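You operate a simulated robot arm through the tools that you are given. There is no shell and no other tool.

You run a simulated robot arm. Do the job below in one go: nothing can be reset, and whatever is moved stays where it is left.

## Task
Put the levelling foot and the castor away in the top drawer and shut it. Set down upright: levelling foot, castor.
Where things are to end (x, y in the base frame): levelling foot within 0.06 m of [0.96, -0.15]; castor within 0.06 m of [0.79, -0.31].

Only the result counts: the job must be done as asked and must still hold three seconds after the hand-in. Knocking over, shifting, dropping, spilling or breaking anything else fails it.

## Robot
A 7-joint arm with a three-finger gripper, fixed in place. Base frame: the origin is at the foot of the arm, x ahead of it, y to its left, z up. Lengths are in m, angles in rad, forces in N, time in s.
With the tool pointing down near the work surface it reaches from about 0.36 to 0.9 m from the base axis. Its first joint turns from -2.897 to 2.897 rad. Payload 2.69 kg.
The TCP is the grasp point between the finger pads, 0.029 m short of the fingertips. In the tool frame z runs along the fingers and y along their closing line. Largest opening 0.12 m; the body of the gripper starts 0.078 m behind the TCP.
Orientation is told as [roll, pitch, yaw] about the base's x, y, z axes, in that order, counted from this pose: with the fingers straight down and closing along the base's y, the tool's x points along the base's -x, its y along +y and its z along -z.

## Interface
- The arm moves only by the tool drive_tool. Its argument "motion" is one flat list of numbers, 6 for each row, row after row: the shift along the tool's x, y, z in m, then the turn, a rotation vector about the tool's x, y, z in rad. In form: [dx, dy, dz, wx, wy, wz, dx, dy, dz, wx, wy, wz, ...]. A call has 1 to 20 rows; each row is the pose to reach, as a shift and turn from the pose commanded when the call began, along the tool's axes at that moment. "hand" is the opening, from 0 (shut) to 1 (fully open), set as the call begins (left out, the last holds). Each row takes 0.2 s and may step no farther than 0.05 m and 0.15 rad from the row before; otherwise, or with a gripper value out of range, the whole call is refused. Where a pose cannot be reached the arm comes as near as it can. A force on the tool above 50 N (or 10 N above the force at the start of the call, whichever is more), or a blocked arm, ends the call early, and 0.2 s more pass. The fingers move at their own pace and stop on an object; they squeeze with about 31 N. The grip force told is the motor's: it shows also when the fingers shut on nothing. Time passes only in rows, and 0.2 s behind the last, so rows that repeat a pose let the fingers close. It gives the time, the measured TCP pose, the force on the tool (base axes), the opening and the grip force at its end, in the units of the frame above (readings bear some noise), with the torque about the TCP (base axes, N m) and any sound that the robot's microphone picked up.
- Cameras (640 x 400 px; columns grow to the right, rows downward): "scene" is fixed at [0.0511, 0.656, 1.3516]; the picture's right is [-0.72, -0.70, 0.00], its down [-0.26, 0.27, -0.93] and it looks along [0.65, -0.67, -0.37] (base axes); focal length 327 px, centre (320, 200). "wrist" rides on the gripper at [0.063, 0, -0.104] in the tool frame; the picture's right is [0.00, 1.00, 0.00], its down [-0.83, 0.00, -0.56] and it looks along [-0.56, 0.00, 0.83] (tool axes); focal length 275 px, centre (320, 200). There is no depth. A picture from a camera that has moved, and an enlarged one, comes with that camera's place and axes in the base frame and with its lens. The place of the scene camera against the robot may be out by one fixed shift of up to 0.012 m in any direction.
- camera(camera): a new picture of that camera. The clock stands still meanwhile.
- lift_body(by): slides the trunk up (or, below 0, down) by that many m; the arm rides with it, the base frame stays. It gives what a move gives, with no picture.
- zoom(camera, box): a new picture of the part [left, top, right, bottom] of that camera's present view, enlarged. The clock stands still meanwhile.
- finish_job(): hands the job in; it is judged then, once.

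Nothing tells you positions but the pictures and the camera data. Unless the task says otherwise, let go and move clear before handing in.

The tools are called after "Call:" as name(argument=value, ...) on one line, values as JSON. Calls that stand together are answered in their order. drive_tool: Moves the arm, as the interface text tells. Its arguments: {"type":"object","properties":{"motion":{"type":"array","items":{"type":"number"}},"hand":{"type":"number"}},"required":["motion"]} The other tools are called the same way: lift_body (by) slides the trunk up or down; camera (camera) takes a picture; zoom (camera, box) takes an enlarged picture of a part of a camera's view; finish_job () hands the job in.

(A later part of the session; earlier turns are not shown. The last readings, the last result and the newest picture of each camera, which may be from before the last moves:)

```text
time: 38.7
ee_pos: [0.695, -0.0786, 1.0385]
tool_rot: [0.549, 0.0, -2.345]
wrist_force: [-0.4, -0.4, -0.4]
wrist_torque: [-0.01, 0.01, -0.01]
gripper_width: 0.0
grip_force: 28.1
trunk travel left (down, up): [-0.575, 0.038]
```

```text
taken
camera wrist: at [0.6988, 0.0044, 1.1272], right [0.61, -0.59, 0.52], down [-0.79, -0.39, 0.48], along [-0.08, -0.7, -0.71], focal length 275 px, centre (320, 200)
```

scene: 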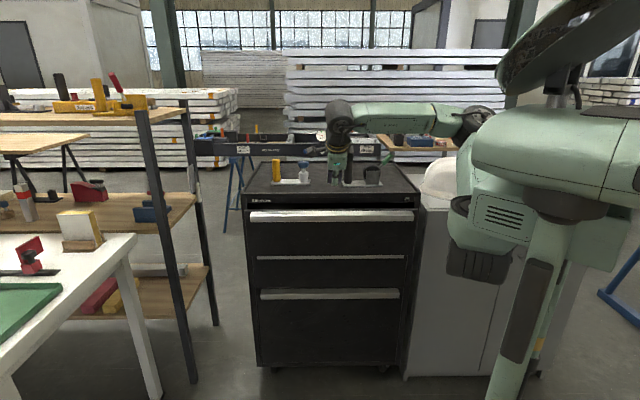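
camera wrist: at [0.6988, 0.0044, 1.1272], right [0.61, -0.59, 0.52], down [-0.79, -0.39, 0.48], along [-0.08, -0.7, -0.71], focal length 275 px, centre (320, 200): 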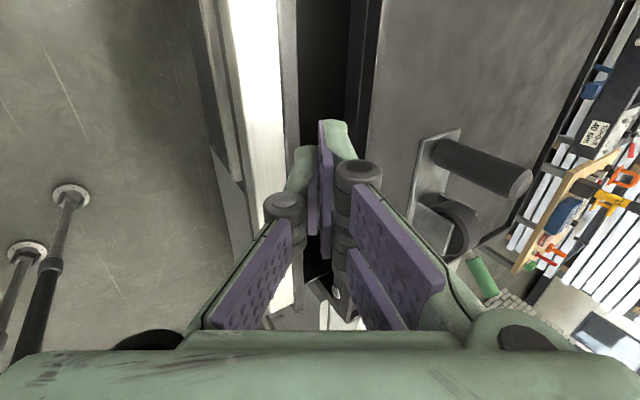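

The half roll worked without any reach limit. I'm about 0.145 m short of the hook point along the finger axis, so I'll advance most of the way and check alignment.

Call:
drive_tool(motion=[0, 0.0038, 0.025, 0, 0, 0, 0, 0.0038, 0.05, 0, 0, 0, 0, 0.0038, 0.075, 0, 0, 0, 0, 0.0038, 0.1, 0, 0, 0])

Call:
camera(camera="wrist")

Call:
zoom(camera="scene", box=[300, 160, 380, 220])

```text
time: 39.7
ee_pos: [0.7337, -0.1204, 0.9538]
tool_rot: [0.548, -0.004, -2.345]
wrist_force: [0.2, 0.1, 0.5]
wrist_torque: [0.02, -0.02, -0.02]
gripper_width: 0.0
grip_force: 28.4
trunk travel left (down, up): [-0.575, 0.038]
```

```text
taken
camera wrist: at [0.7387, -0.0359, 1.0426], right [0.62, -0.59, 0.52], down [-0.78, -0.39, 0.48], along [-0.08, -0.7, -0.71], focal length 275 px, centre (320, 200)
```

wrist: 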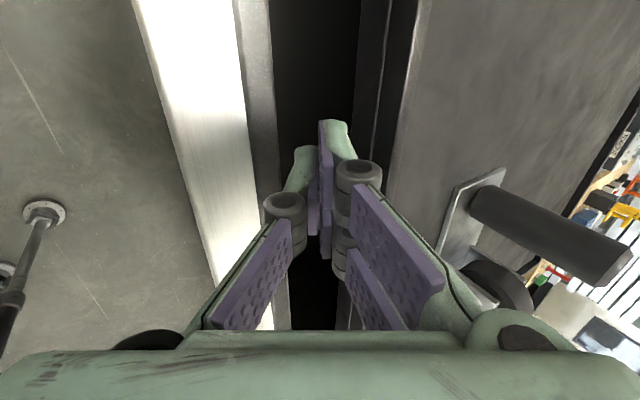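

```text
6.67 times, centred on (340, 190) of scene
camera zoom: at [0.0511, 0.656, 1.3516], right [-0.72, -0.7, 0.0], down [-0.26, 0.27, -0.93], along [0.65, -0.67, -0.37], focal length 2178 px, centre (187, 267)
```

zoom: 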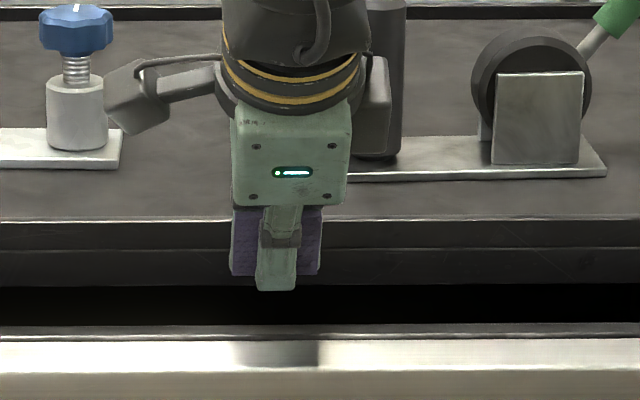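

The tips are aligned with the gap. I'll insert the last 0.045 m.

Call:
drive_tool(motion=[0, 0, 0.015, 0, 0, 0, 0, 0, 0.03, 0, 0, 0, 0, 0, 0.045, 0, 0, 0])

Call:
camera(camera="wrist")

Call:
zoom(camera="scene", box=[300, 160, 380, 220])

```text
time: 40.5
ee_pos: [0.749, -0.1352, 0.9175]
tool_rot: [0.547, -0.002, -2.344]
wrist_force: [-1.2, 0.0, -0.2]
wrist_torque: [0.02, 0.01, 0.02]
gripper_width: 0.0
grip_force: 28.7
trunk travel left (down, up): [-0.575, 0.038]
```

```text
taken
camera wrist: at [0.7535, -0.0518, 1.0057], right [0.62, -0.59, 0.52], down [-0.78, -0.39, 0.48], along [-0.08, -0.7, -0.71], focal length 275 px, centre (320, 200)
```

wrist: 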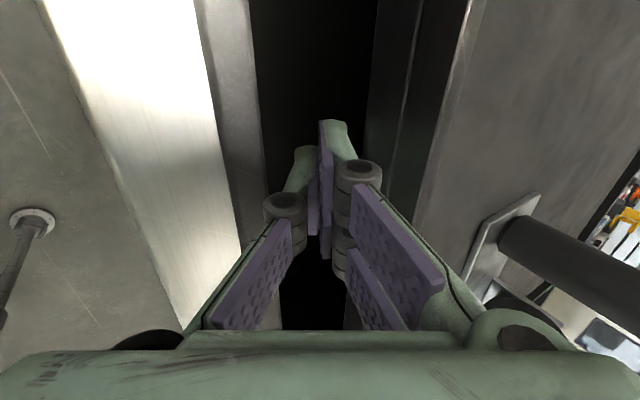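

```text
6.67 times, centred on (340, 190) of scene
camera zoom: at [0.0511, 0.656, 1.3516], right [-0.72, -0.7, 0.0], down [-0.26, 0.27, -0.93], along [0.65, -0.67, -0.37], focal length 2178 px, centre (187, 267)
```

zoom: 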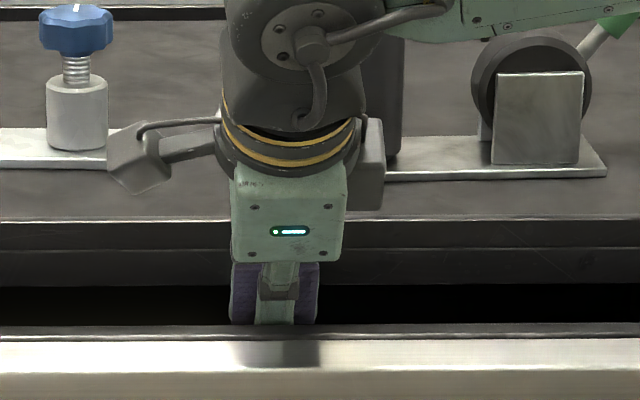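

The fingertips sit behind the front panel without contact force. I'll pull straight outward 0.10 m.

Call:
drive_tool(motion=[0, -0.0085, -0.0052, 0, 0, 0, 0, -0.0171, -0.0105, 0, 0, 0, 0, -0.0256, -0.0157, 0, 0, 0, 0, -0.0341, -0.0209, 0, 0, 0, 0, -0.0426, -0.0261, 0, 0, 0, 0, -0.0512, -0.0314, 0, 0, 0, 0, -0.0597, -0.0366, 0, 0, 0, 0, -0.0682, -0.0418, 0, 0, 0, 0, -0.0767, -0.047, 0, 0, 0, 0, -0.0853, -0.0523, 0, 0, 0])

Call:
camera(camera="scene")

```text
time: 42.7
ee_pos: [0.6755, -0.064, 0.9163]
tool_rot: [0.548, -0.005, -2.342]
wrist_force: [-0.2, 0.5, -0.6]
wrist_torque: [-0.01, 0.03, 0.0]
gripper_width: 0.0
grip_force: 28.9
trunk travel left (down, up): [-0.575, 0.038]
```

```text
taken
```

scene: 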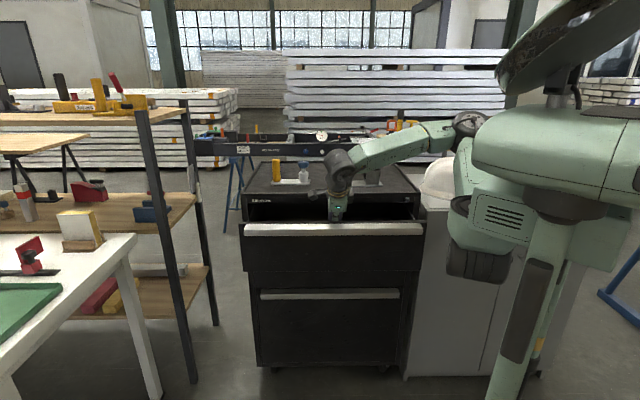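

The drawer is following and is now open about 0.15 m. I'll pull another 0.12 m.

Call:
drive_tool(motion=[0, -0.0085, -0.0052, 0, 0, 0, 0, -0.0171, -0.0105, 0, 0, 0, 0, -0.0256, -0.0157, 0, 0, 0, 0, -0.0341, -0.0209, 0, 0, 0, 0, -0.0426, -0.0261, 0, 0, 0, 0, -0.0512, -0.0314, 0, 0, 0, 0, -0.0597, -0.0366, 0, 0, 0, 0, -0.0682, -0.0418, 0, 0, 0, 0, -0.0767, -0.047, 0, 0, 0, 0, -0.0853, -0.0523, 0, 0, 0, 0, -0.0938, -0.0575, 0, 0, 0, 0, -0.1023, -0.0627, 0, 0, 0])

Call:
camera(camera="scene")

Call:
camera(camera="wrist")

```text
time: 45.3
ee_pos: [0.5909, 0.0201, 0.9174]
tool_rot: [0.547, -0.003, -2.345]
wrist_force: [-0.1, 0.3, 0.7]
wrist_torque: [0.02, 0.02, -0.01]
gripper_width: 0.0001
grip_force: 28.6
trunk travel left (down, up): [-0.575, 0.038]
```

```text
taken
```

scene: 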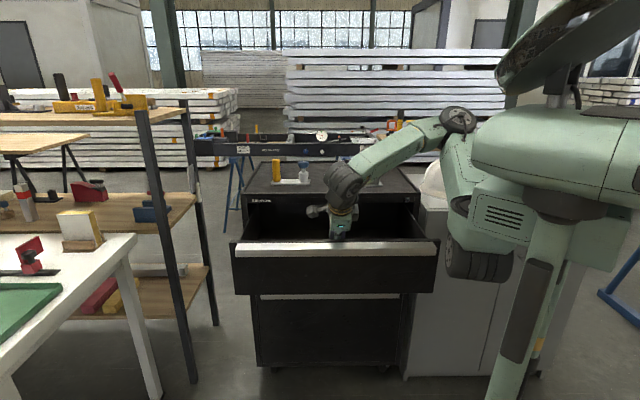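

```text
taken
camera wrist: at [0.5971, 0.1038, 1.0059], right [0.62, -0.59, 0.52], down [-0.78, -0.39, 0.48], along [-0.08, -0.7, -0.71], focal length 275 px, centre (320, 200)
```

wrist: 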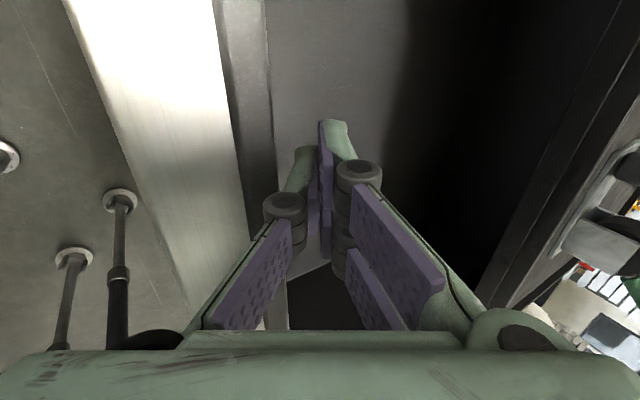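

The drawer is open about 0.27 m. I'll withdraw the fingers along their axis and roll back to yaw -0.785 so the wrist camera faces the cabinet.

Call:
drive_tool(motion=[0, 0.003, -0.03, 0, 0, 0, 0, 0.003, -0.06, 0, 0, 0, 0, 0.003, -0.09, 0, 0, 0, 0, 0.003, -0.12, 0, 0, 0, 0, 0.003, -0.12, 0, 0, -0.143, 0, 0.003, -0.12, 0, 0, -0.286, 0, 0.003, -0.12, 0, 0, -0.429, 0, 0.003, -0.12, 0, 0, -0.572, 0, 0.003, -0.12, 0, 0, -0.715, 0, 0.003, -0.12, 0, 0, -0.858, 0, 0.003, -0.12, 0, 0, -1.0, 0, 0.003, -0.12, 0, 0, -1.143, 0, 0.003, -0.12, 0, 0, -1.286, 0, 0.003, -0.12, 0, 0, -1.429, 0, 0.003, -0.12, 0, 0, -1.571])

Call:
camera(camera="wrist")

Call:
zoom(camera="scene", box=[220, 150, 450, 300])

```text
time: 48.5
ee_pos: [0.549, 0.0611, 1.02]
tool_rot: [-0.005, -0.545, -0.768]
wrist_force: [-1.0, -0.2, -0.3]
wrist_torque: [0.0, 0.04, 0.03]
gripper_width: 0.0
grip_force: 28.2
trunk travel left (down, up): [-0.575, 0.038]
```

```text
taken
camera wrist: at [0.4715, 0.1368, 1.0774], right [0.69, 0.72, -0.01], down [0.31, -0.29, 0.91], along [0.65, -0.63, -0.42], focal length 275 px, centre (320, 200)
```

wrist: 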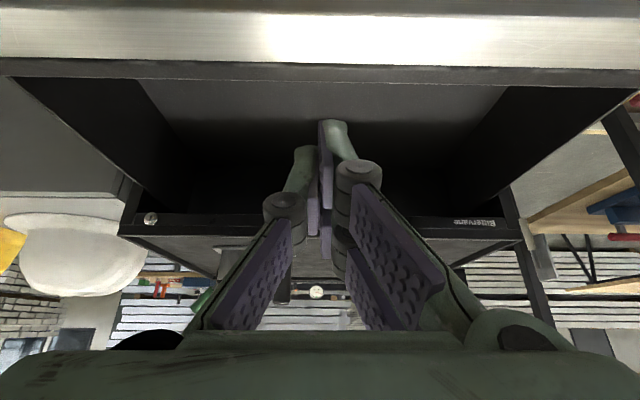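

```text
2.67 times, centred on (335, 225) of scene
camera zoom: at [0.0511, 0.656, 1.3516], right [-0.72, -0.7, 0.0], down [-0.26, 0.27, -0.93], along [0.65, -0.67, -0.37], focal length 871 px, centre (280, 133)
```

zoom: 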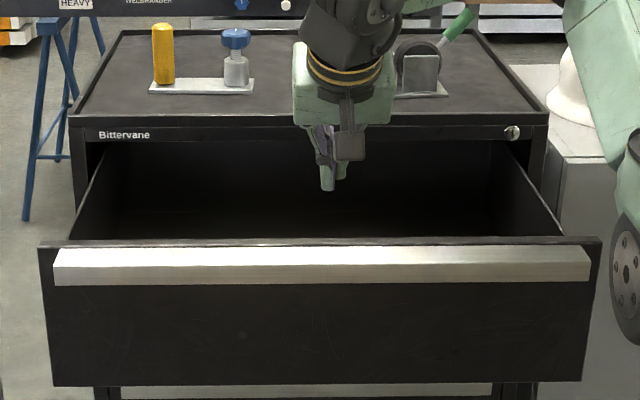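

The drawer is well open; its inner panel edge is at s≈0.386, so the opening is about 0.28 m. Closed-frame targets therefore lie now at about (0.762, 0.048) for the foot and (0.592, -0.112) for the castor. I'll raise the wrist and look at the pieces on top.

Call:
drive_tool(motion=[-0.021, 0, -0.034, 0, 0, 0, -0.0418, 0, -0.0682, 0, 0, 0, -0.0418, 0, -0.0682, 0, 0, 0, -0.0418, 0, -0.0682, 0, 0, 0, -0.0418, 0, -0.0682, 0, 0, 0, -0.0418, 0, -0.0682, 0, 0, 0], hand=1)

Call:
camera(camera="wrist")

Call:
zoom(camera="wrist", box=[190, 160, 450, 335])

```text
time: 49.9
ee_pos: [0.5563, 0.0496, 1.0829]
tool_rot: [0.001, -0.546, -0.771]
wrist_force: [0.7, 0.0, -0.4]
wrist_torque: [0.0, -0.01, 0.04]
gripper_width: 0.1057
grip_force: 0.1
out of reach, approached as far as the arm can: row 2, 3, 4, 5, 6
trunk travel left (down, up): [-0.575, 0.038]
```

```text
taken
camera wrist: at [0.4786, 0.1251, 1.1395], right [0.69, 0.72, 0.0], down [0.31, -0.29, 0.91], along [0.65, -0.63, -0.42], focal length 275 px, centre (320, 200)
```

wrist: 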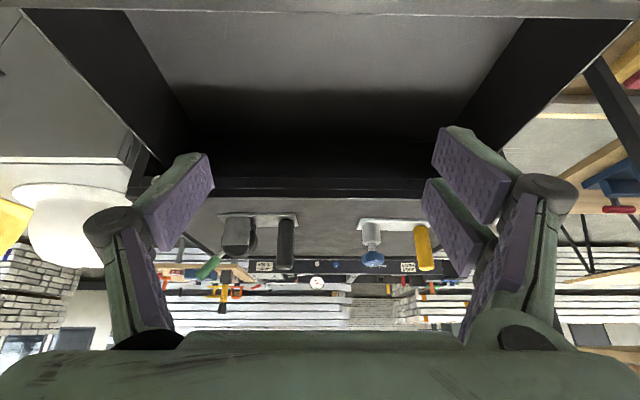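

```text
2.29 times, centred on (320, 248) of wrist
camera zoom: at [0.4786, 0.1251, 1.1395], right [0.69, 0.72, 0.0], down [0.31, -0.29, 0.91], along [0.65, -0.63, -0.42], focal length 629 px, centre (320, 91)
```

zoom: 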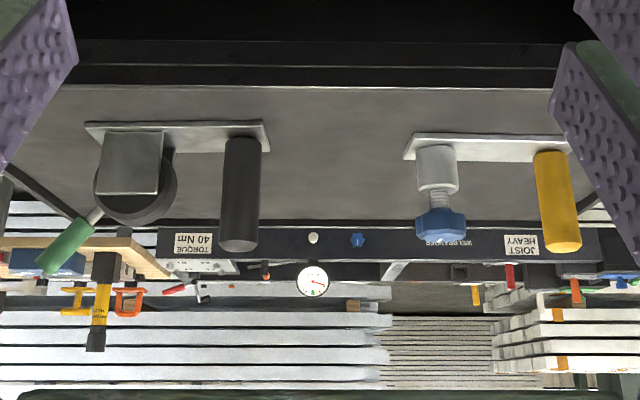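

From the wrist view both pieces are clear: black post near (0.81, -0.29), yellow post further out beyond 1 m. To locate them better I'll move 0.2 m closer at the same height and take another view.

Call:
drive_tool(motion=[-0.0342, 0, 0.0208, 0, 0, 0, -0.0684, 0, 0.0416, 0, 0, 0, -0.1026, 0, 0.0624, 0, 0, 0, -0.1368, 0, 0.0832, 0, 0, 0, -0.171, 0, 0.104, 0, 0, 0])

Call:
camera(camera="wrist")

Call:
camera(camera="scene")

```text
time: 51.1
ee_pos: [0.699, -0.0867, 1.0858]
tool_rot: [-0.003, -0.548, -0.772]
wrist_force: [-0.3, -0.1, 0.4]
wrist_torque: [0.03, 0.04, -0.01]
gripper_width: 0.1199
grip_force: 0.1
trunk travel left (down, up): [-0.575, 0.038]
```

```text
taken
camera wrist: at [0.6222, -0.0115, 1.1423], right [0.7, 0.72, -0.01], down [0.31, -0.29, 0.91], along [0.65, -0.63, -0.42], focal length 275 px, centre (320, 200)
```

wrist: 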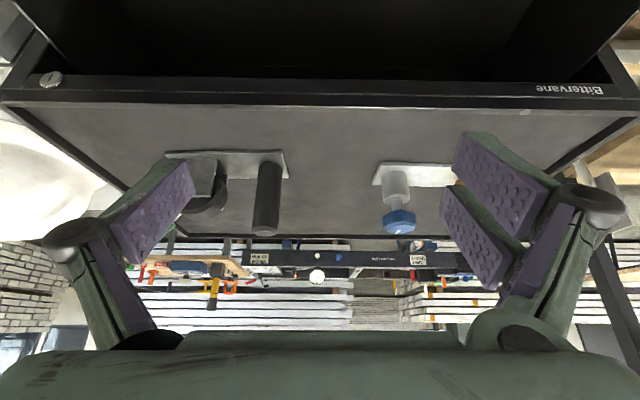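

```text
taken
```

scene: 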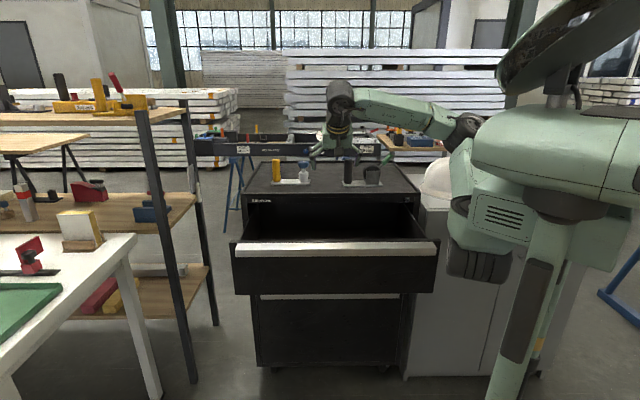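

Call:
zoom(camera="wrist", box=[150, 80, 310, 250])

Call:
zoom(camera="wrist", box=[350, 80, 510, 250])

```text
2.35 times, centred on (230, 165) of wrist
camera zoom: at [0.6222, -0.0115, 1.1423], right [0.7, 0.72, -0.01], down [0.31, -0.29, 0.91], along [0.65, -0.63, -0.42], focal length 648 px, centre (532, 282)
```

zoom: 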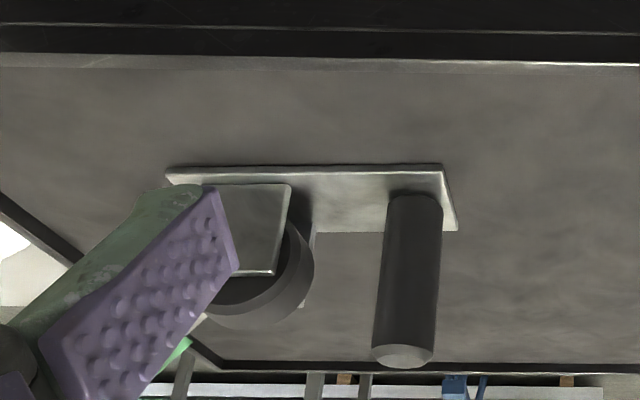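

```text
2.35 times, centred on (430, 165) of wrist
camera zoom: at [0.6222, -0.0115, 1.1423], right [0.7, 0.72, -0.01], down [0.31, -0.29, 0.91], along [0.65, -0.63, -0.42], focal length 648 px, centre (61, 282)
```

zoom: 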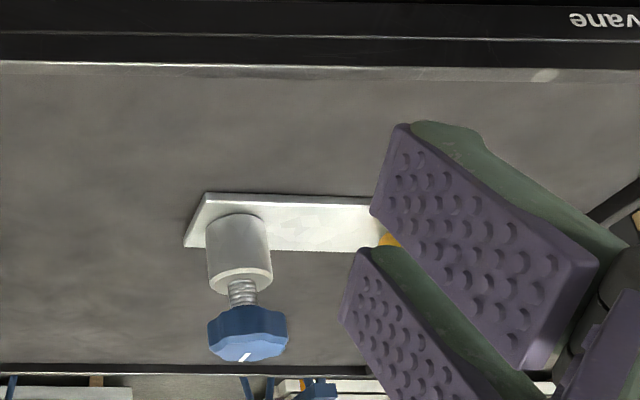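

Two-view triangulation gives: castor plate centre (0.764, -0.314) with its black post at (0.800, -0.280); foot plate centre about (0.968, -0.135) with its yellow post near (1.007, -0.104). The post bases are at z≈0.95, the posts 0.034 across and 0.089 tall. The yellow post is far out, so I'll test the reach by moving along the cabinet with more tilt.

Call:
drive_tool(motion=[0, 0.04, 0, 0, -0.03, 0, 0, 0.08, 0, 0, -0.06, 0, 0, 0.12, 0, 0, -0.09, 0, 0, 0.16, 0, 0, -0.12, 0, 0, 0.2, 0, 0, -0.15, 0])

Call:
camera(camera="wrist")

```text
time: 52.3
ee_pos: [0.8381, 0.0538, 1.0848]
tool_rot: [-0.004, -0.697, -0.774]
wrist_force: [-0.8, 1.2, -0.5]
wrist_torque: [0.02, -0.01, 0.0]
gripper_width: 0.1199
grip_force: 0.1
trunk travel left (down, up): [-0.575, 0.038]
```

```text
taken
camera wrist: at [0.7561, 0.1342, 1.124], right [0.7, 0.72, -0.01], down [0.2, -0.19, 0.96], along [0.69, -0.67, -0.28], focal length 275 px, centre (320, 200)
```

wrist: 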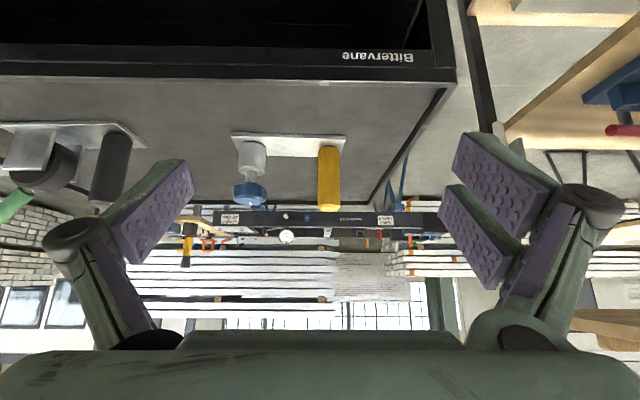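

No limit so far, and the yellow post is now nearly dead ahead. I'll zoom in to fix its place.

Call:
zoom(camera="wrist", box=[210, 100, 390, 220])

```text
3.33 times, centred on (300, 160) of wrist
camera zoom: at [0.7561, 0.1342, 1.124], right [0.7, 0.72, -0.01], down [0.2, -0.19, 0.96], along [0.69, -0.67, -0.28], focal length 918 px, centre (387, 333)
```

zoom: 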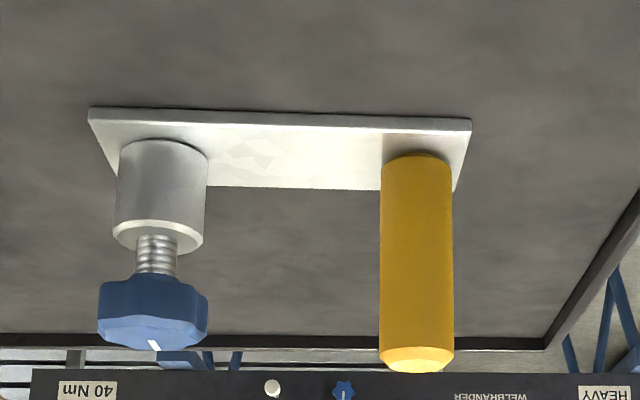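

The yellow post is at (1.015, -0.102), base z 0.95, top 1.033; the knob stands 0.106 m to its side. I'll narrow the hand to about 0.07 and go to a point 0.09 m back along the tool axis from the grasp.

Call:
drive_tool(motion=[-0.0236, 0.0025, 0.027, 0, 0, 0, -0.0472, 0.0049, 0.054, 0, 0, 0, -0.0709, 0.0074, 0.0811, 0, 0, 0, -0.0945, 0.0098, 0.1081, 0, 0, 0, -0.1181, 0.0123, 0.1351, 0, 0, 0], hand=0.62)

Call:
camera(camera="wrist")

Call:
camera(camera="scene")

```text
time: 53.5
ee_pos: [0.9775, -0.059, 1.0564]
tool_rot: [-0.003, -0.698, -0.769]
wrist_force: [0.1, 0.0, -0.7]
wrist_torque: [0.0, 0.01, -0.02]
gripper_width: 0.0746
grip_force: 0.0
trunk travel left (down, up): [-0.575, 0.038]
```

```text
taken
camera wrist: at [0.8938, 0.0214, 1.0951], right [0.7, 0.72, -0.01], down [0.2, -0.19, 0.96], along [0.69, -0.67, -0.28], focal length 275 px, centre (320, 200)
```

wrist: 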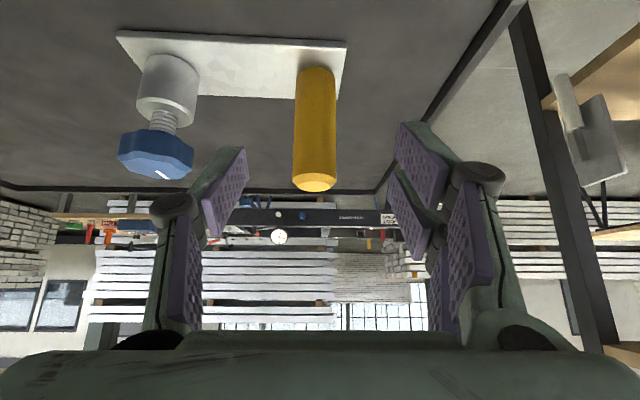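

```text
taken
```

scene: 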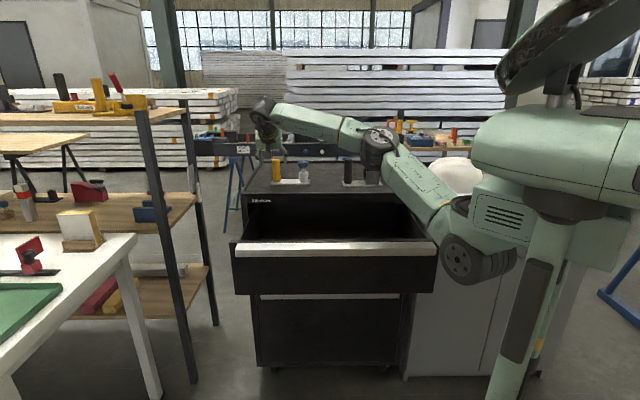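

The pose was reached and the post lies centred between the fingers. I'll slide in 0.088 m along the tool axis.

Call:
drive_tool(motion=[0, -0.002, 0.022, 0, 0, 0, 0.0005, -0.0037, 0.044, 0, 0, 0, 0.001, -0.0037, 0.066, 0, 0, 0, 0.0011, -0.0037, 0.088, 0, 0, 0])

Call:
camera(camera="wrist")

Call:
camera(camera="scene")

```text
time: 54.5
ee_pos: [1.0126, -0.1028, 0.988]
tool_rot: [-0.005, -0.696, -0.77]
wrist_force: [0.3, -0.4, -0.8]
wrist_torque: [0.04, -0.01, 0.01]
gripper_width: 0.0745
grip_force: 0.1
trunk travel left (down, up): [-0.575, 0.038]
```

```text
taken
camera wrist: at [0.9293, -0.0219, 1.0279], right [0.7, 0.72, -0.01], down [0.21, -0.19, 0.96], along [0.69, -0.67, -0.28], focal length 275 px, centre (320, 200)
```

wrist: 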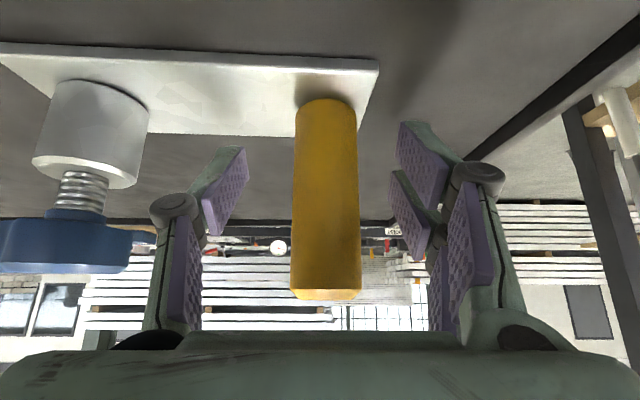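

```text
taken
```

scene: 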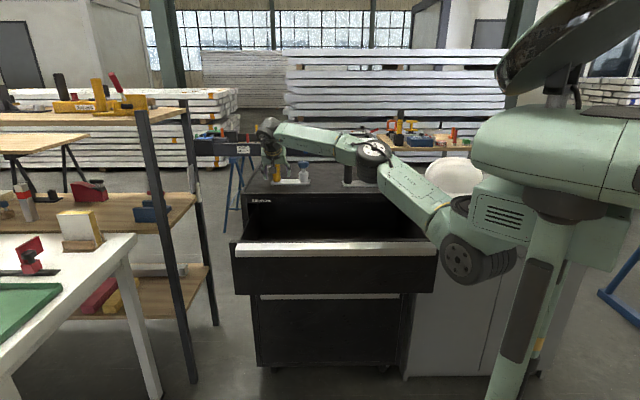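

The post sits between the pads at the grasp point. I'll close on it.

Call:
drive_tool(motion=[0, 0.003, 0, 0, 0, 0, 0, 0.003, 0, 0, 0, 0, 0, 0.003, 0, 0, 0, 0, 0, 0.003, 0, 0, 0, 0, 0, 0.003, 0, 0, 0, 0], hand=0)

Call:
camera(camera="wrist")

```text
time: 55.7
ee_pos: [1.0125, -0.1007, 0.9894]
tool_rot: [-0.004, -0.697, -0.772]
wrist_force: [-0.6, -0.9, 0.0]
wrist_torque: [0.19, -0.29, 0.01]
gripper_width: 0.0293
grip_force: 30.7
trunk travel left (down, up): [-0.575, 0.038]
```

```text
taken
camera wrist: at [0.9313, -0.0196, 1.0281], right [0.7, 0.72, -0.01], down [0.2, -0.19, 0.96], along [0.69, -0.67, -0.28], focal length 275 px, centre (320, 200)
```

wrist: 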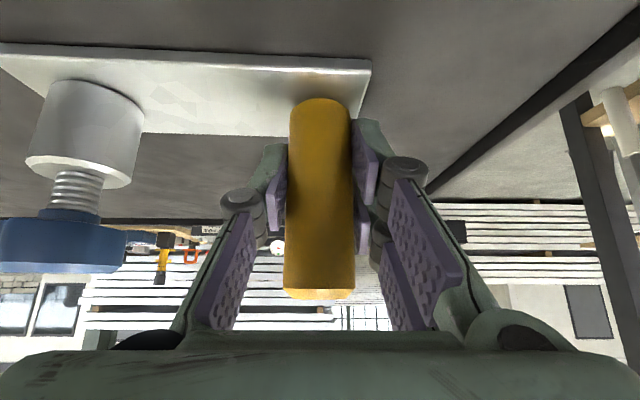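

The grip holds at 0.029 width. I'll lift straight up 0.045 m slowly.

Call:
drive_tool(motion=[-0.0064, 0, -0.0077, 0, 0, 0, -0.0128, 0, -0.0153, 0, 0, 0, -0.0193, 0, -0.023, 0, 0, 0, -0.0257, 0, -0.0307, 0, 0, 0, -0.029, 0, -0.0345, 0, 0, 0])

Call:
camera(camera="wrist")

Call:
zoom(camera="scene", box=[230, 110, 430, 235])

```text
time: 56.9
ee_pos: [1.0135, -0.0991, 1.0332]
tool_rot: [-0.004, -0.697, -0.77]
wrist_force: [-0.1, 1.0, -5.8]
wrist_torque: [0.24, -0.21, -0.02]
gripper_width: 0.0289
grip_force: 31.1
trunk travel left (down, up): [-0.575, 0.038]
```

```text
taken
camera wrist: at [0.9313, -0.0181, 1.0725], right [0.7, 0.72, -0.01], down [0.21, -0.19, 0.96], along [0.69, -0.67, -0.28], focal length 275 px, centre (320, 200)
```

wrist: 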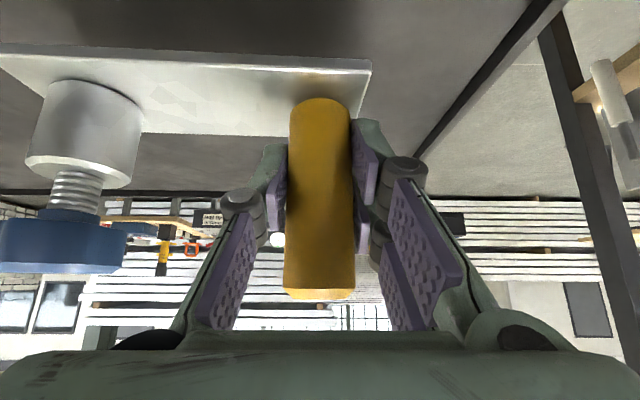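

```text
3.20 times, centred on (330, 172) of scene
camera zoom: at [0.0511, 0.656, 1.3516], right [-0.72, -0.7, 0.0], down [-0.26, 0.27, -0.93], along [0.65, -0.67, -0.37], focal length 1045 px, centre (288, 288)
```

zoom: 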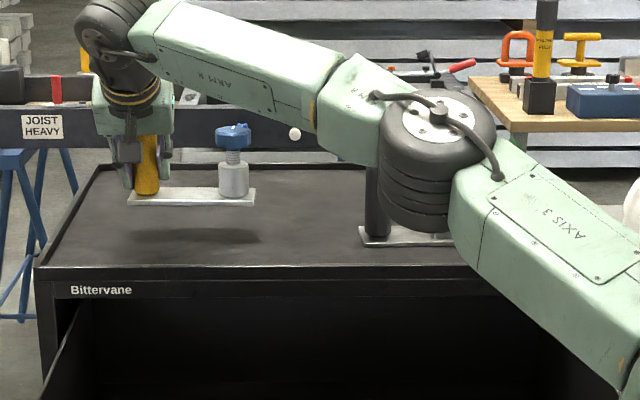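

The foot is lifted level (about 0.6 kg). At this tilt the hand would hit the drawer's front panel while placing, so I'll first move the foot to a nearer free spot on the cabinet top and regrasp it more upright.

Call:
drive_tool(motion=[0.0066, -0.0118, -0.0055, 0, 0, 0, 0.0132, -0.0235, -0.0111, 0, 0, 0, 0.0198, -0.0353, -0.0166, 0, 0, 0, 0.0265, -0.047, -0.0222, 0, 0, 0, 0.0331, -0.0588, -0.0277, 0, 0, 0, 0.0397, -0.0705, -0.0332, 0, 0, 0, 0.0463, -0.0823, -0.0388, 0, 0, 0, 0.0529, -0.094, -0.0443, 0, 0, 0])

Call:
camera(camera="wrist")

Call:
zoom(camera="scene", box=[230, 110, 430, 235])

```text
time: 58.7
ee_pos: [0.899, -0.1186, 1.0334]
tool_rot: [-0.003, -0.697, -0.771]
wrist_force: [-0.2, 0.0, -6.2]
wrist_torque: [0.2, -0.23, 0.0]
gripper_width: 0.029
grip_force: 30.5
trunk travel left (down, up): [-0.575, 0.038]
```

```text
taken
camera wrist: at [0.8176, -0.0377, 1.0732], right [0.7, 0.72, -0.01], down [0.21, -0.19, 0.96], along [0.69, -0.67, -0.28], focal length 275 px, centre (320, 200)
```

wrist: 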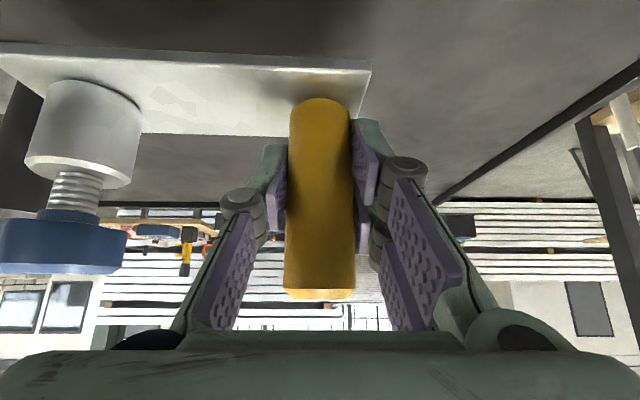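

```text
3.20 times, centred on (330, 172) of scene
camera zoom: at [0.0511, 0.656, 1.3516], right [-0.72, -0.7, 0.0], down [-0.26, 0.27, -0.93], along [0.65, -0.67, -0.37], focal length 1045 px, centre (288, 288)
```

zoom: 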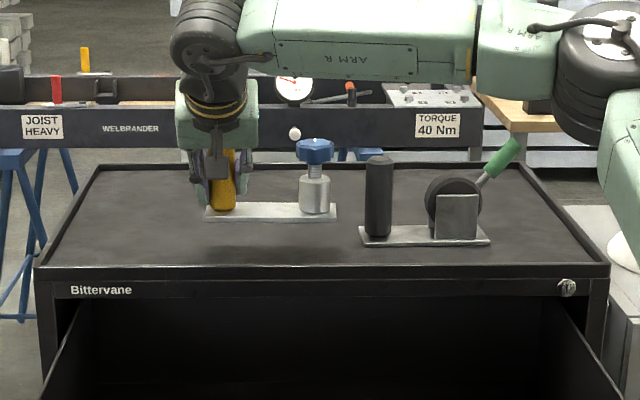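

The foot hangs level over the free front area of the top, clear of the castor. I'll lower it to the surface.

Call:
drive_tool(motion=[0.0064, 0, 0.0077, 0, 0, 0, 0.0128, 0, 0.0153, 0, 0, 0, 0.0193, 0, 0.023, 0, 0, 0, 0.0244, 0, 0.0291, 0, 0, 0, 0.0263, 0, 0.0314, 0, 0, 0, 0.0276, 0, 0.0329, 0, 0, 0])

```text
time: 60.1
ee_pos: [0.897, -0.1186, 0.99]
tool_rot: [-0.004, -0.697, -0.77]
wrist_force: [0.3, -0.2, -4.6]
wrist_torque: [0.17, -0.21, -0.02]
gripper_width: 0.0291
grip_force: 31.2
trunk travel left (down, up): [-0.575, 0.038]
```

Call:
drive_tool(motion=[0.001, 0, 0.0012, 0, 0, 0, 0.0019, 0, 0.0023, 0, 0, 0])

Call:
zoom(camera="scene", box=[280, 150, 350, 200])

```text
time: 60.7
ee_pos: [0.8996, -0.1196, 0.9878]
tool_rot: [-0.003, -0.698, -0.773]
wrist_force: [-0.5, 0.1, -4.3]
wrist_torque: [0.31, -0.17, 0.03]
gripper_width: 0.029
grip_force: 31.1
trunk travel left (down, up): [-0.575, 0.038]
```

```text
8.00 times, centred on (315, 175) of scene
camera zoom: at [0.0511, 0.656, 1.3516], right [-0.72, -0.7, 0.0], down [-0.26, 0.27, -0.93], along [0.65, -0.67, -0.37], focal length 2614 px, centre (360, 400)
```

zoom: 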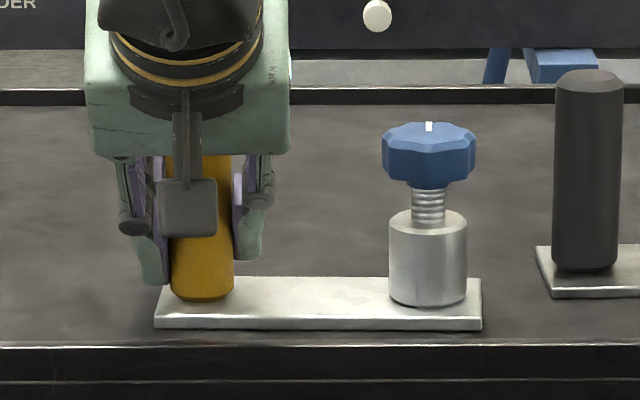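

It is about to touch (the weight reading is easing). I'll go 3 mm lower to make contact.

Call:
drive_tool(motion=[0.001, 0, 0.0012, 0, 0, 0, 0.0019, 0, 0.0023, 0, 0, 0])

```text
time: 61.3
ee_pos: [0.8985, -0.1192, 0.9882]
tool_rot: [0.0, -0.703, -0.774]
wrist_force: [5.0, 1.5, 11.4]
wrist_torque: [0.5, -0.13, 0.01]
gripper_width: 0.0291
grip_force: 31.1
trunk travel left (down, up): [-0.575, 0.038]
```

The foot is firmly on the surface. I'll open the fingers and retreat along the tool axis.

Call:
drive_tool(motion=[0, 0, 0, 0, 0, 0, 0, 0, 0, 0, 0, 0, 0, 0, 0, 0, 0, 0, 0, 0, 0, 0, 0, 0], hand=0.62)

Call:
drive_tool(motion=[0, 0, -0.02, 0, 0, 0, 0, 0, -0.045, 0, 0, 0, 0, 0, -0.07, 0, 0, 0, 0, 0, -0.1, 0, 0, 0])

Call:
camera(camera="wrist")

Call:
zoom(camera="scene", box=[230, 110, 430, 235])

```text
time: 62.3
ee_pos: [0.8989, -0.1201, 0.9854]
tool_rot: [-0.004, -0.697, -0.771]
wrist_force: [0.0, -0.4, 0.6]
wrist_torque: [0.0, -0.01, 0.02]
gripper_width: 0.0742
grip_force: 0.1
trunk travel left (down, up): [-0.575, 0.038]
```

```text
time: 63.3
ee_pos: [0.8512, -0.0741, 1.0626]
tool_rot: [-0.004, -0.696, -0.77]
wrist_force: [0.9, 0.0, 0.5]
wrist_torque: [0.01, 0.01, 0.01]
gripper_width: 0.0746
grip_force: 0.1
trunk travel left (down, up): [-0.575, 0.038]
```

```text
taken
camera wrist: at [0.7691, 0.0052, 1.103], right [0.7, 0.72, -0.01], down [0.21, -0.19, 0.96], along [0.69, -0.67, -0.28], focal length 275 px, centre (320, 200)
```

wrist: 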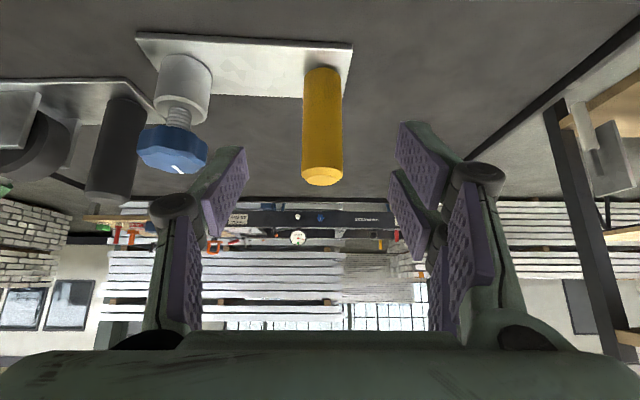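

```text
3.20 times, centred on (330, 172) of scene
camera zoom: at [0.0511, 0.656, 1.3516], right [-0.72, -0.7, 0.0], down [-0.26, 0.27, -0.93], along [0.65, -0.67, -0.37], focal length 1045 px, centre (288, 288)
```

zoom: 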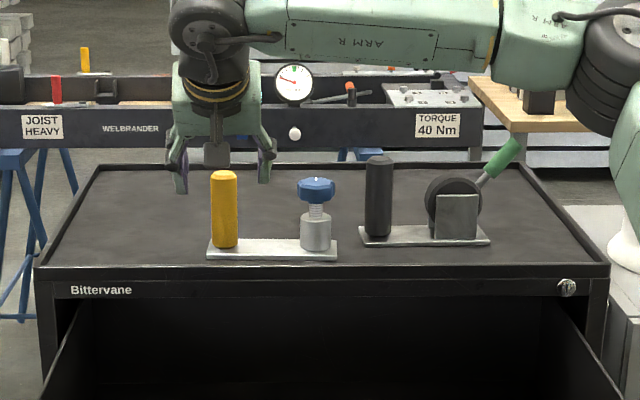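

The foot stands upright at its new spot. I'll now reduce the tilt to about 0.2 rad before regrasping the yellow post.

Call:
drive_tool(motion=[0, 0, 0, 0, 0.125, 0, 0, 0, 0, 0, 0.25, 0, 0, 0, 0, 0, 0.375, 0, 0, 0, 0, 0, 0.5, 0])

Call:
camera(camera="wrist")

```text
time: 64.3
ee_pos: [0.8536, -0.0734, 1.0619]
tool_rot: [-0.003, -0.194, -0.774]
wrist_force: [-0.2, 0.6, 0.2]
wrist_torque: [0.01, 0.02, -0.03]
gripper_width: 0.0745
grip_force: 0.1
trunk travel left (down, up): [-0.575, 0.038]
```

```text
taken
camera wrist: at [0.794, -0.0164, 1.1516], right [0.7, 0.72, 0.0], down [0.51, -0.49, 0.71], along [0.51, -0.49, -0.71], focal length 275 px, centre (320, 200)
```

wrist: 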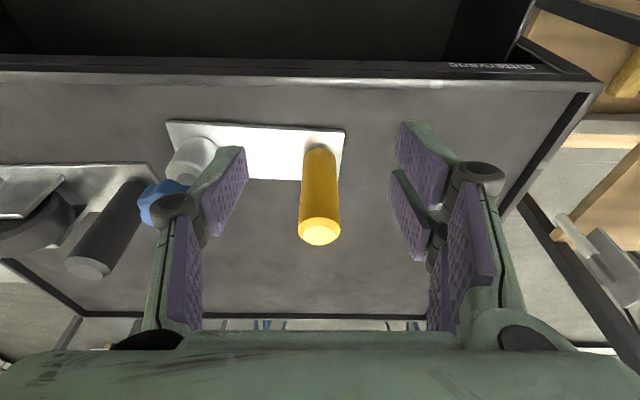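

The tool is nearly upright and the post lies ahead between the fingers. I'll go down in front of it and then advance so the fingers straddle it.

Call:
drive_tool(motion=[0.0043, 0, 0.0219, 0, 0, 0, 0.0086, 0, 0.0438, 0, 0, 0, 0.0129, 0, 0.0657, 0, 0, 0, -0.0087, 0, 0.0699, 0, 0, 0, -0.0303, 0, 0.0742, 0, 0, 0, -0.0519, 0, 0.0784, 0, 0, 0])

Call:
camera(camera="wrist")

Call:
zoom(camera="scene", box=[260, 120, 380, 210])

```text
time: 65.7
ee_pos: [0.8991, -0.1195, 0.9967]
tool_rot: [-0.003, -0.198, -0.771]
wrist_force: [-0.3, -0.6, -0.2]
wrist_torque: [0.0, 0.0, -0.03]
gripper_width: 0.0745
grip_force: 0.1
trunk travel left (down, up): [-0.575, 0.038]
```

```text
taken
camera wrist: at [0.8405, -0.0607, 1.0868], right [0.69, 0.72, 0.0], down [0.51, -0.49, 0.71], along [0.51, -0.49, -0.71], focal length 275 px, centre (320, 200)
```

wrist: 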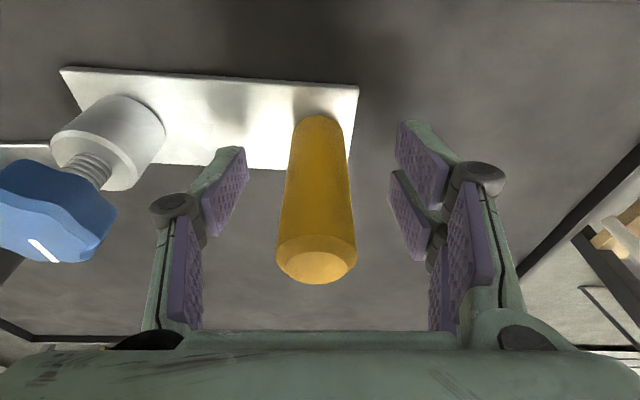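

```text
4.44 times, centred on (320, 165) of scene
camera zoom: at [0.0511, 0.656, 1.3516], right [-0.72, -0.7, 0.0], down [-0.26, 0.27, -0.93], along [0.65, -0.67, -0.37], focal length 1452 px, centre (320, 356)
```

zoom: 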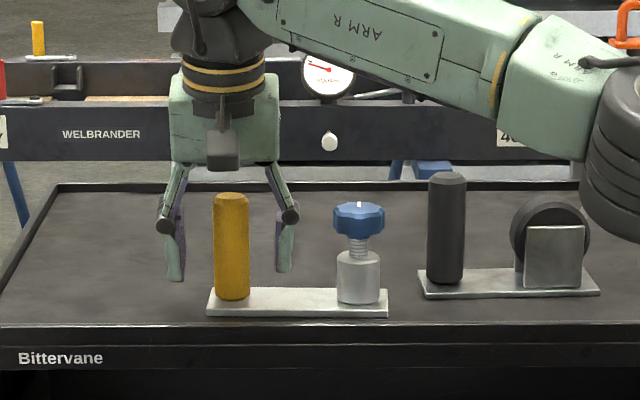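

The post is centred between the pads at the TCP. I'll close.

Call:
drive_tool(motion=[0, 0, 0, 0, 0, 0, 0, 0, 0, 0, 0, 0, 0, 0, 0, 0, 0, 0, 0, 0, 0, 0, 0, 0, 0, 0, 0, 0, 0, 0], hand=0)

Call:
drive_tool(motion=[-0.002, 0, -0.0098, 0, 0, 0, -0.0039, 0, -0.0196, 0, 0, 0, -0.0059, 0, -0.0294, 0, 0, 0, -0.0078, 0, -0.0392, 0, 0, 0, -0.0098, 0, -0.049, 0, 0, 0])

Call:
camera(camera="wrist")

```text
time: 66.9
ee_pos: [0.8986, -0.1183, 0.9966]
tool_rot: [-0.005, -0.197, -0.773]
wrist_force: [-0.6, -1.1, -0.1]
wrist_torque: [-0.21, 0.31, 0.04]
gripper_width: 0.029
grip_force: 31.2
trunk travel left (down, up): [-0.575, 0.038]
```

```text
time: 68.1
ee_pos: [0.9014, -0.1208, 1.0455]
tool_rot: [-0.005, -0.197, -0.771]
wrist_force: [-0.3, -0.2, -5.8]
wrist_torque: [0.22, -0.2, -0.02]
gripper_width: 0.0289
grip_force: 31.3
trunk travel left (down, up): [-0.575, 0.038]
```

```text
taken
camera wrist: at [0.8423, -0.0625, 1.1352], right [0.69, 0.72, 0.0], down [0.51, -0.49, 0.71], along [0.51, -0.49, -0.71], focal length 275 px, centre (320, 200)
```

wrist: 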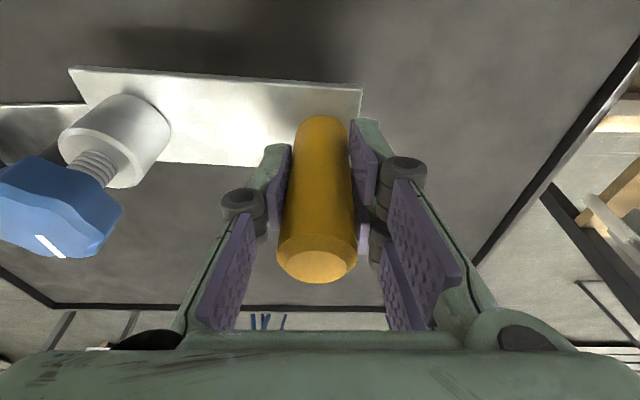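

The foot is lifted again, held nearly upright. I'll carry it out over the open drawer at this height.

Call:
drive_tool(motion=[0.0204, 0.0075, -0.0041, 0, 0, 0, 0.0407, 0.0151, -0.0081, 0, 0, 0, 0.0611, 0.0226, -0.0122, 0, 0, 0, 0.0815, 0.0301, -0.0162, 0, 0, 0, 0.1018, 0.0376, -0.0203, 0, 0, 0, 0.1222, 0.0452, -0.0243, 0, 0, 0, 0.1426, 0.0527, -0.0284, 0, 0, 0, 0.163, 0.0602, -0.0324, 0, 0, 0, 0.1833, 0.0678, -0.0365, 0, 0, 0, 0.2037, 0.0753, -0.0405, 0, 0, 0])

Call:
camera(camera="wrist")

Call:
camera(camera="scene")

```text
time: 70.3
ee_pos: [0.8047, 0.0782, 1.0447]
tool_rot: [-0.003, -0.195, -0.773]
wrist_force: [-0.5, 0.4, -5.3]
wrist_torque: [0.19, -0.18, 0.0]
gripper_width: 0.0288
grip_force: 31.2
trunk travel left (down, up): [-0.575, 0.038]
```

```text
taken
camera wrist: at [0.7456, 0.135, 1.1346], right [0.7, 0.72, 0.0], down [0.51, -0.49, 0.71], along [0.51, -0.49, -0.71], focal length 275 px, centre (320, 200)
```

wrist: 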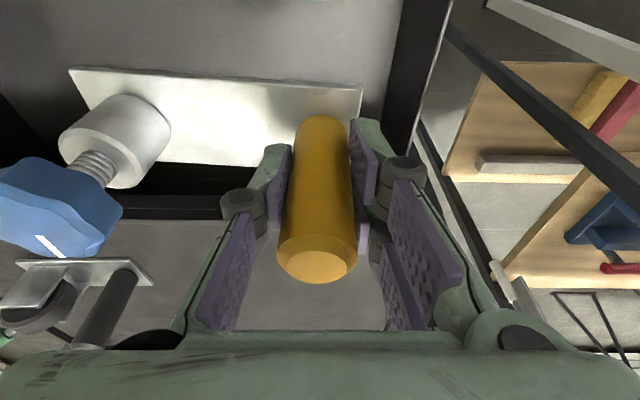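

```text
taken
```

scene: 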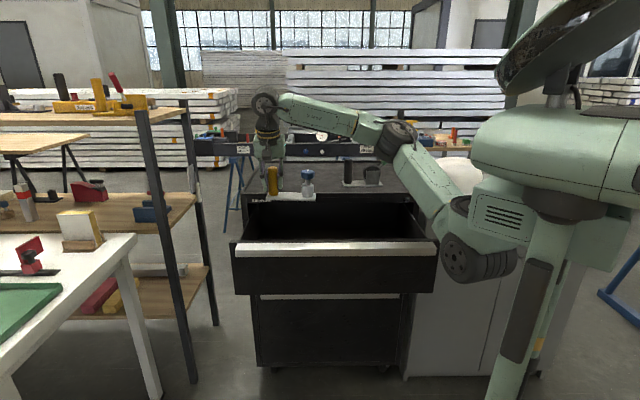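

The foot is over the drawer, level, with about 0.03 m clearance to the side wall. I'll shift 0.012 m inward and lower it 0.2 m into the drawer.

Call:
drive_tool(motion=[0.0039, -0.006, 0.0196, 0, 0, 0, 0.0078, -0.012, 0.0392, 0, 0, 0, 0.0116, -0.012, 0.0589, 0, 0, 0, 0.0155, -0.012, 0.0785, 0, 0, 0, 0.0194, -0.012, 0.0981, 0, 0, 0, 0.0233, -0.012, 0.1177, 0, 0, 0, 0.0271, -0.012, 0.1373, 0, 0, 0, 0.031, -0.012, 0.157, 0, 0, 0, 0.0349, -0.012, 0.1766, 0, 0, 0, 0.0388, -0.012, 0.1962, 0, 0, 0])

Call:
camera(camera="wrist")

Call:
zoom(camera="scene", box=[220, 140, 420, 265])

```text
time: 72.5
ee_pos: [0.7958, 0.0695, 0.8446]
tool_rot: [-0.002, -0.197, -0.774]
wrist_force: [0.7, -0.1, -6.0]
wrist_torque: [0.22, -0.25, -0.02]
gripper_width: 0.0286
grip_force: 31.1
trunk travel left (down, up): [-0.575, 0.038]
```

```text
taken
camera wrist: at [0.7374, 0.1269, 0.9347], right [0.7, 0.72, 0.0], down [0.51, -0.49, 0.71], along [0.51, -0.49, -0.71], focal length 275 px, centre (320, 200)
```

wrist: 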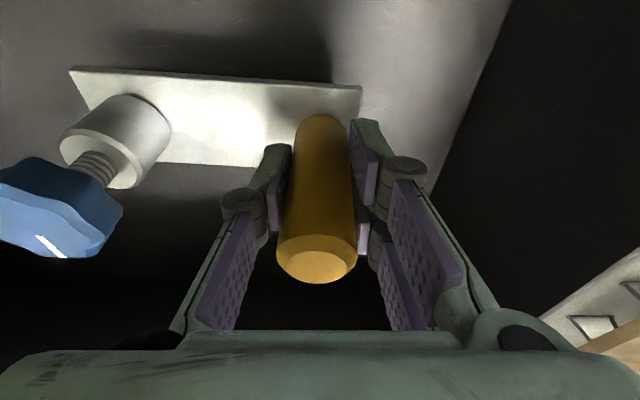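

```text
3.20 times, centred on (320, 202) of scene
camera zoom: at [0.0511, 0.656, 1.3516], right [-0.72, -0.7, 0.0], down [-0.26, 0.27, -0.93], along [0.65, -0.67, -0.37], focal length 1045 px, centre (320, 192)
```

zoom: 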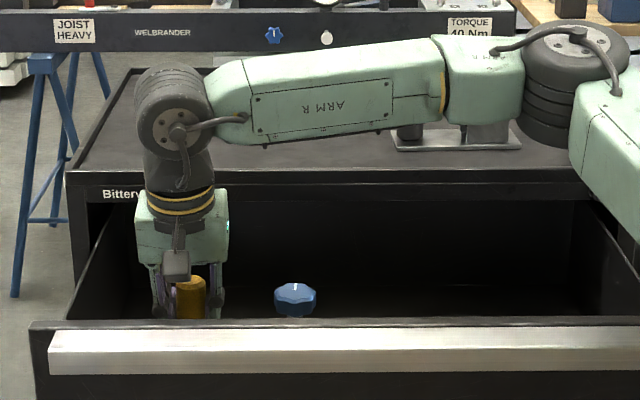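

The foot is inside the drawer and clear of the walls. I'll lower further in small steps, watching the force.

Call:
drive_tool(motion=[0.0016, 0, 0.0078, 0, 0, 0, 0.0031, 0, 0.0157, 0, 0, 0, 0.0045, 0, 0.0226, 0, 0, 0])

Call:
camera(camera="wrist")

```text
time: 73.3
ee_pos: [0.7954, 0.07, 0.8227]
tool_rot: [-0.004, -0.197, -0.773]
wrist_force: [0.9, -0.1, -4.8]
wrist_torque: [0.25, -0.19, 0.01]
gripper_width: 0.0289
grip_force: 30.8
trunk travel left (down, up): [-0.575, 0.038]
```

```text
taken
camera wrist: at [0.7371, 0.127, 0.912], right [0.7, 0.72, 0.0], down [0.51, -0.49, 0.71], along [0.51, -0.49, -0.71], focal length 275 px, centre (320, 200)
```

wrist: 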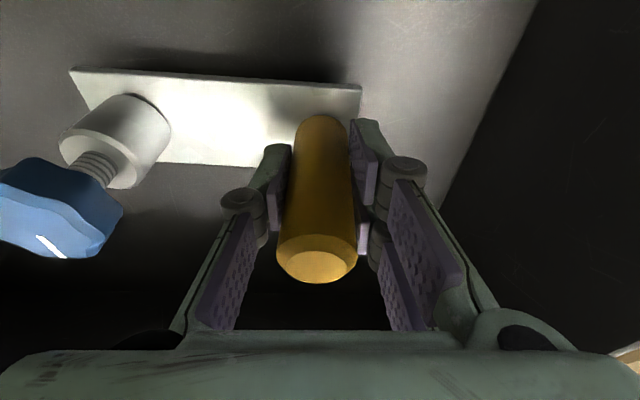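

Call:
drive_tool(motion=[0.001, 0, 0.0049, 0, 0, 0, 0.0018, 0, 0.0088, 0, 0, 0])

```text
time: 73.9
ee_pos: [0.7951, 0.0681, 0.8115]
tool_rot: [-0.003, -0.197, -0.774]
wrist_force: [-0.9, -1.1, -5.0]
wrist_torque: [0.23, -0.17, -0.02]
gripper_width: 0.0286
grip_force: 31.2
trunk travel left (down, up): [-0.575, 0.038]
```

Call:
drive_tool(motion=[0.0006, 0, 0.0029, 0, 0, 0, 0.0012, 0, 0.0059, 0, 0, 0])

Call:
camera(camera="wrist")

```text
time: 74.5
ee_pos: [0.7958, 0.0709, 0.8067]
tool_rot: [-0.001, -0.198, -0.774]
wrist_force: [1.1, -0.9, -6.8]
wrist_torque: [0.25, -0.21, 0.0]
gripper_width: 0.0287
grip_force: 31.0
trunk travel left (down, up): [-0.575, 0.038]
```

```text
taken
camera wrist: at [0.737, 0.127, 0.8961], right [0.7, 0.72, 0.0], down [0.51, -0.49, 0.71], along [0.51, -0.49, -0.71], focal length 275 px, centre (320, 200)
```

wrist: 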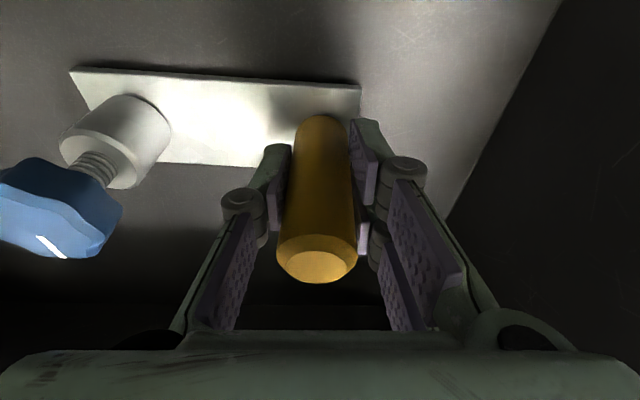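

The shadow under the plate is closing; it is almost down. I'll continue in small steps.

Call:
drive_tool(motion=[0.0006, 0, 0.0029, 0, 0, 0, 0.0012, 0, 0.0059, 0, 0, 0])

```text
time: 75.1
ee_pos: [0.7955, 0.0712, 0.8011]
tool_rot: [-0.001, -0.199, -0.772]
wrist_force: [2.9, 2.4, 3.1]
wrist_torque: [-0.73, 0.31, 0.16]
gripper_width: 0.029
grip_force: 30.8
trunk travel left (down, up): [-0.575, 0.038]
```

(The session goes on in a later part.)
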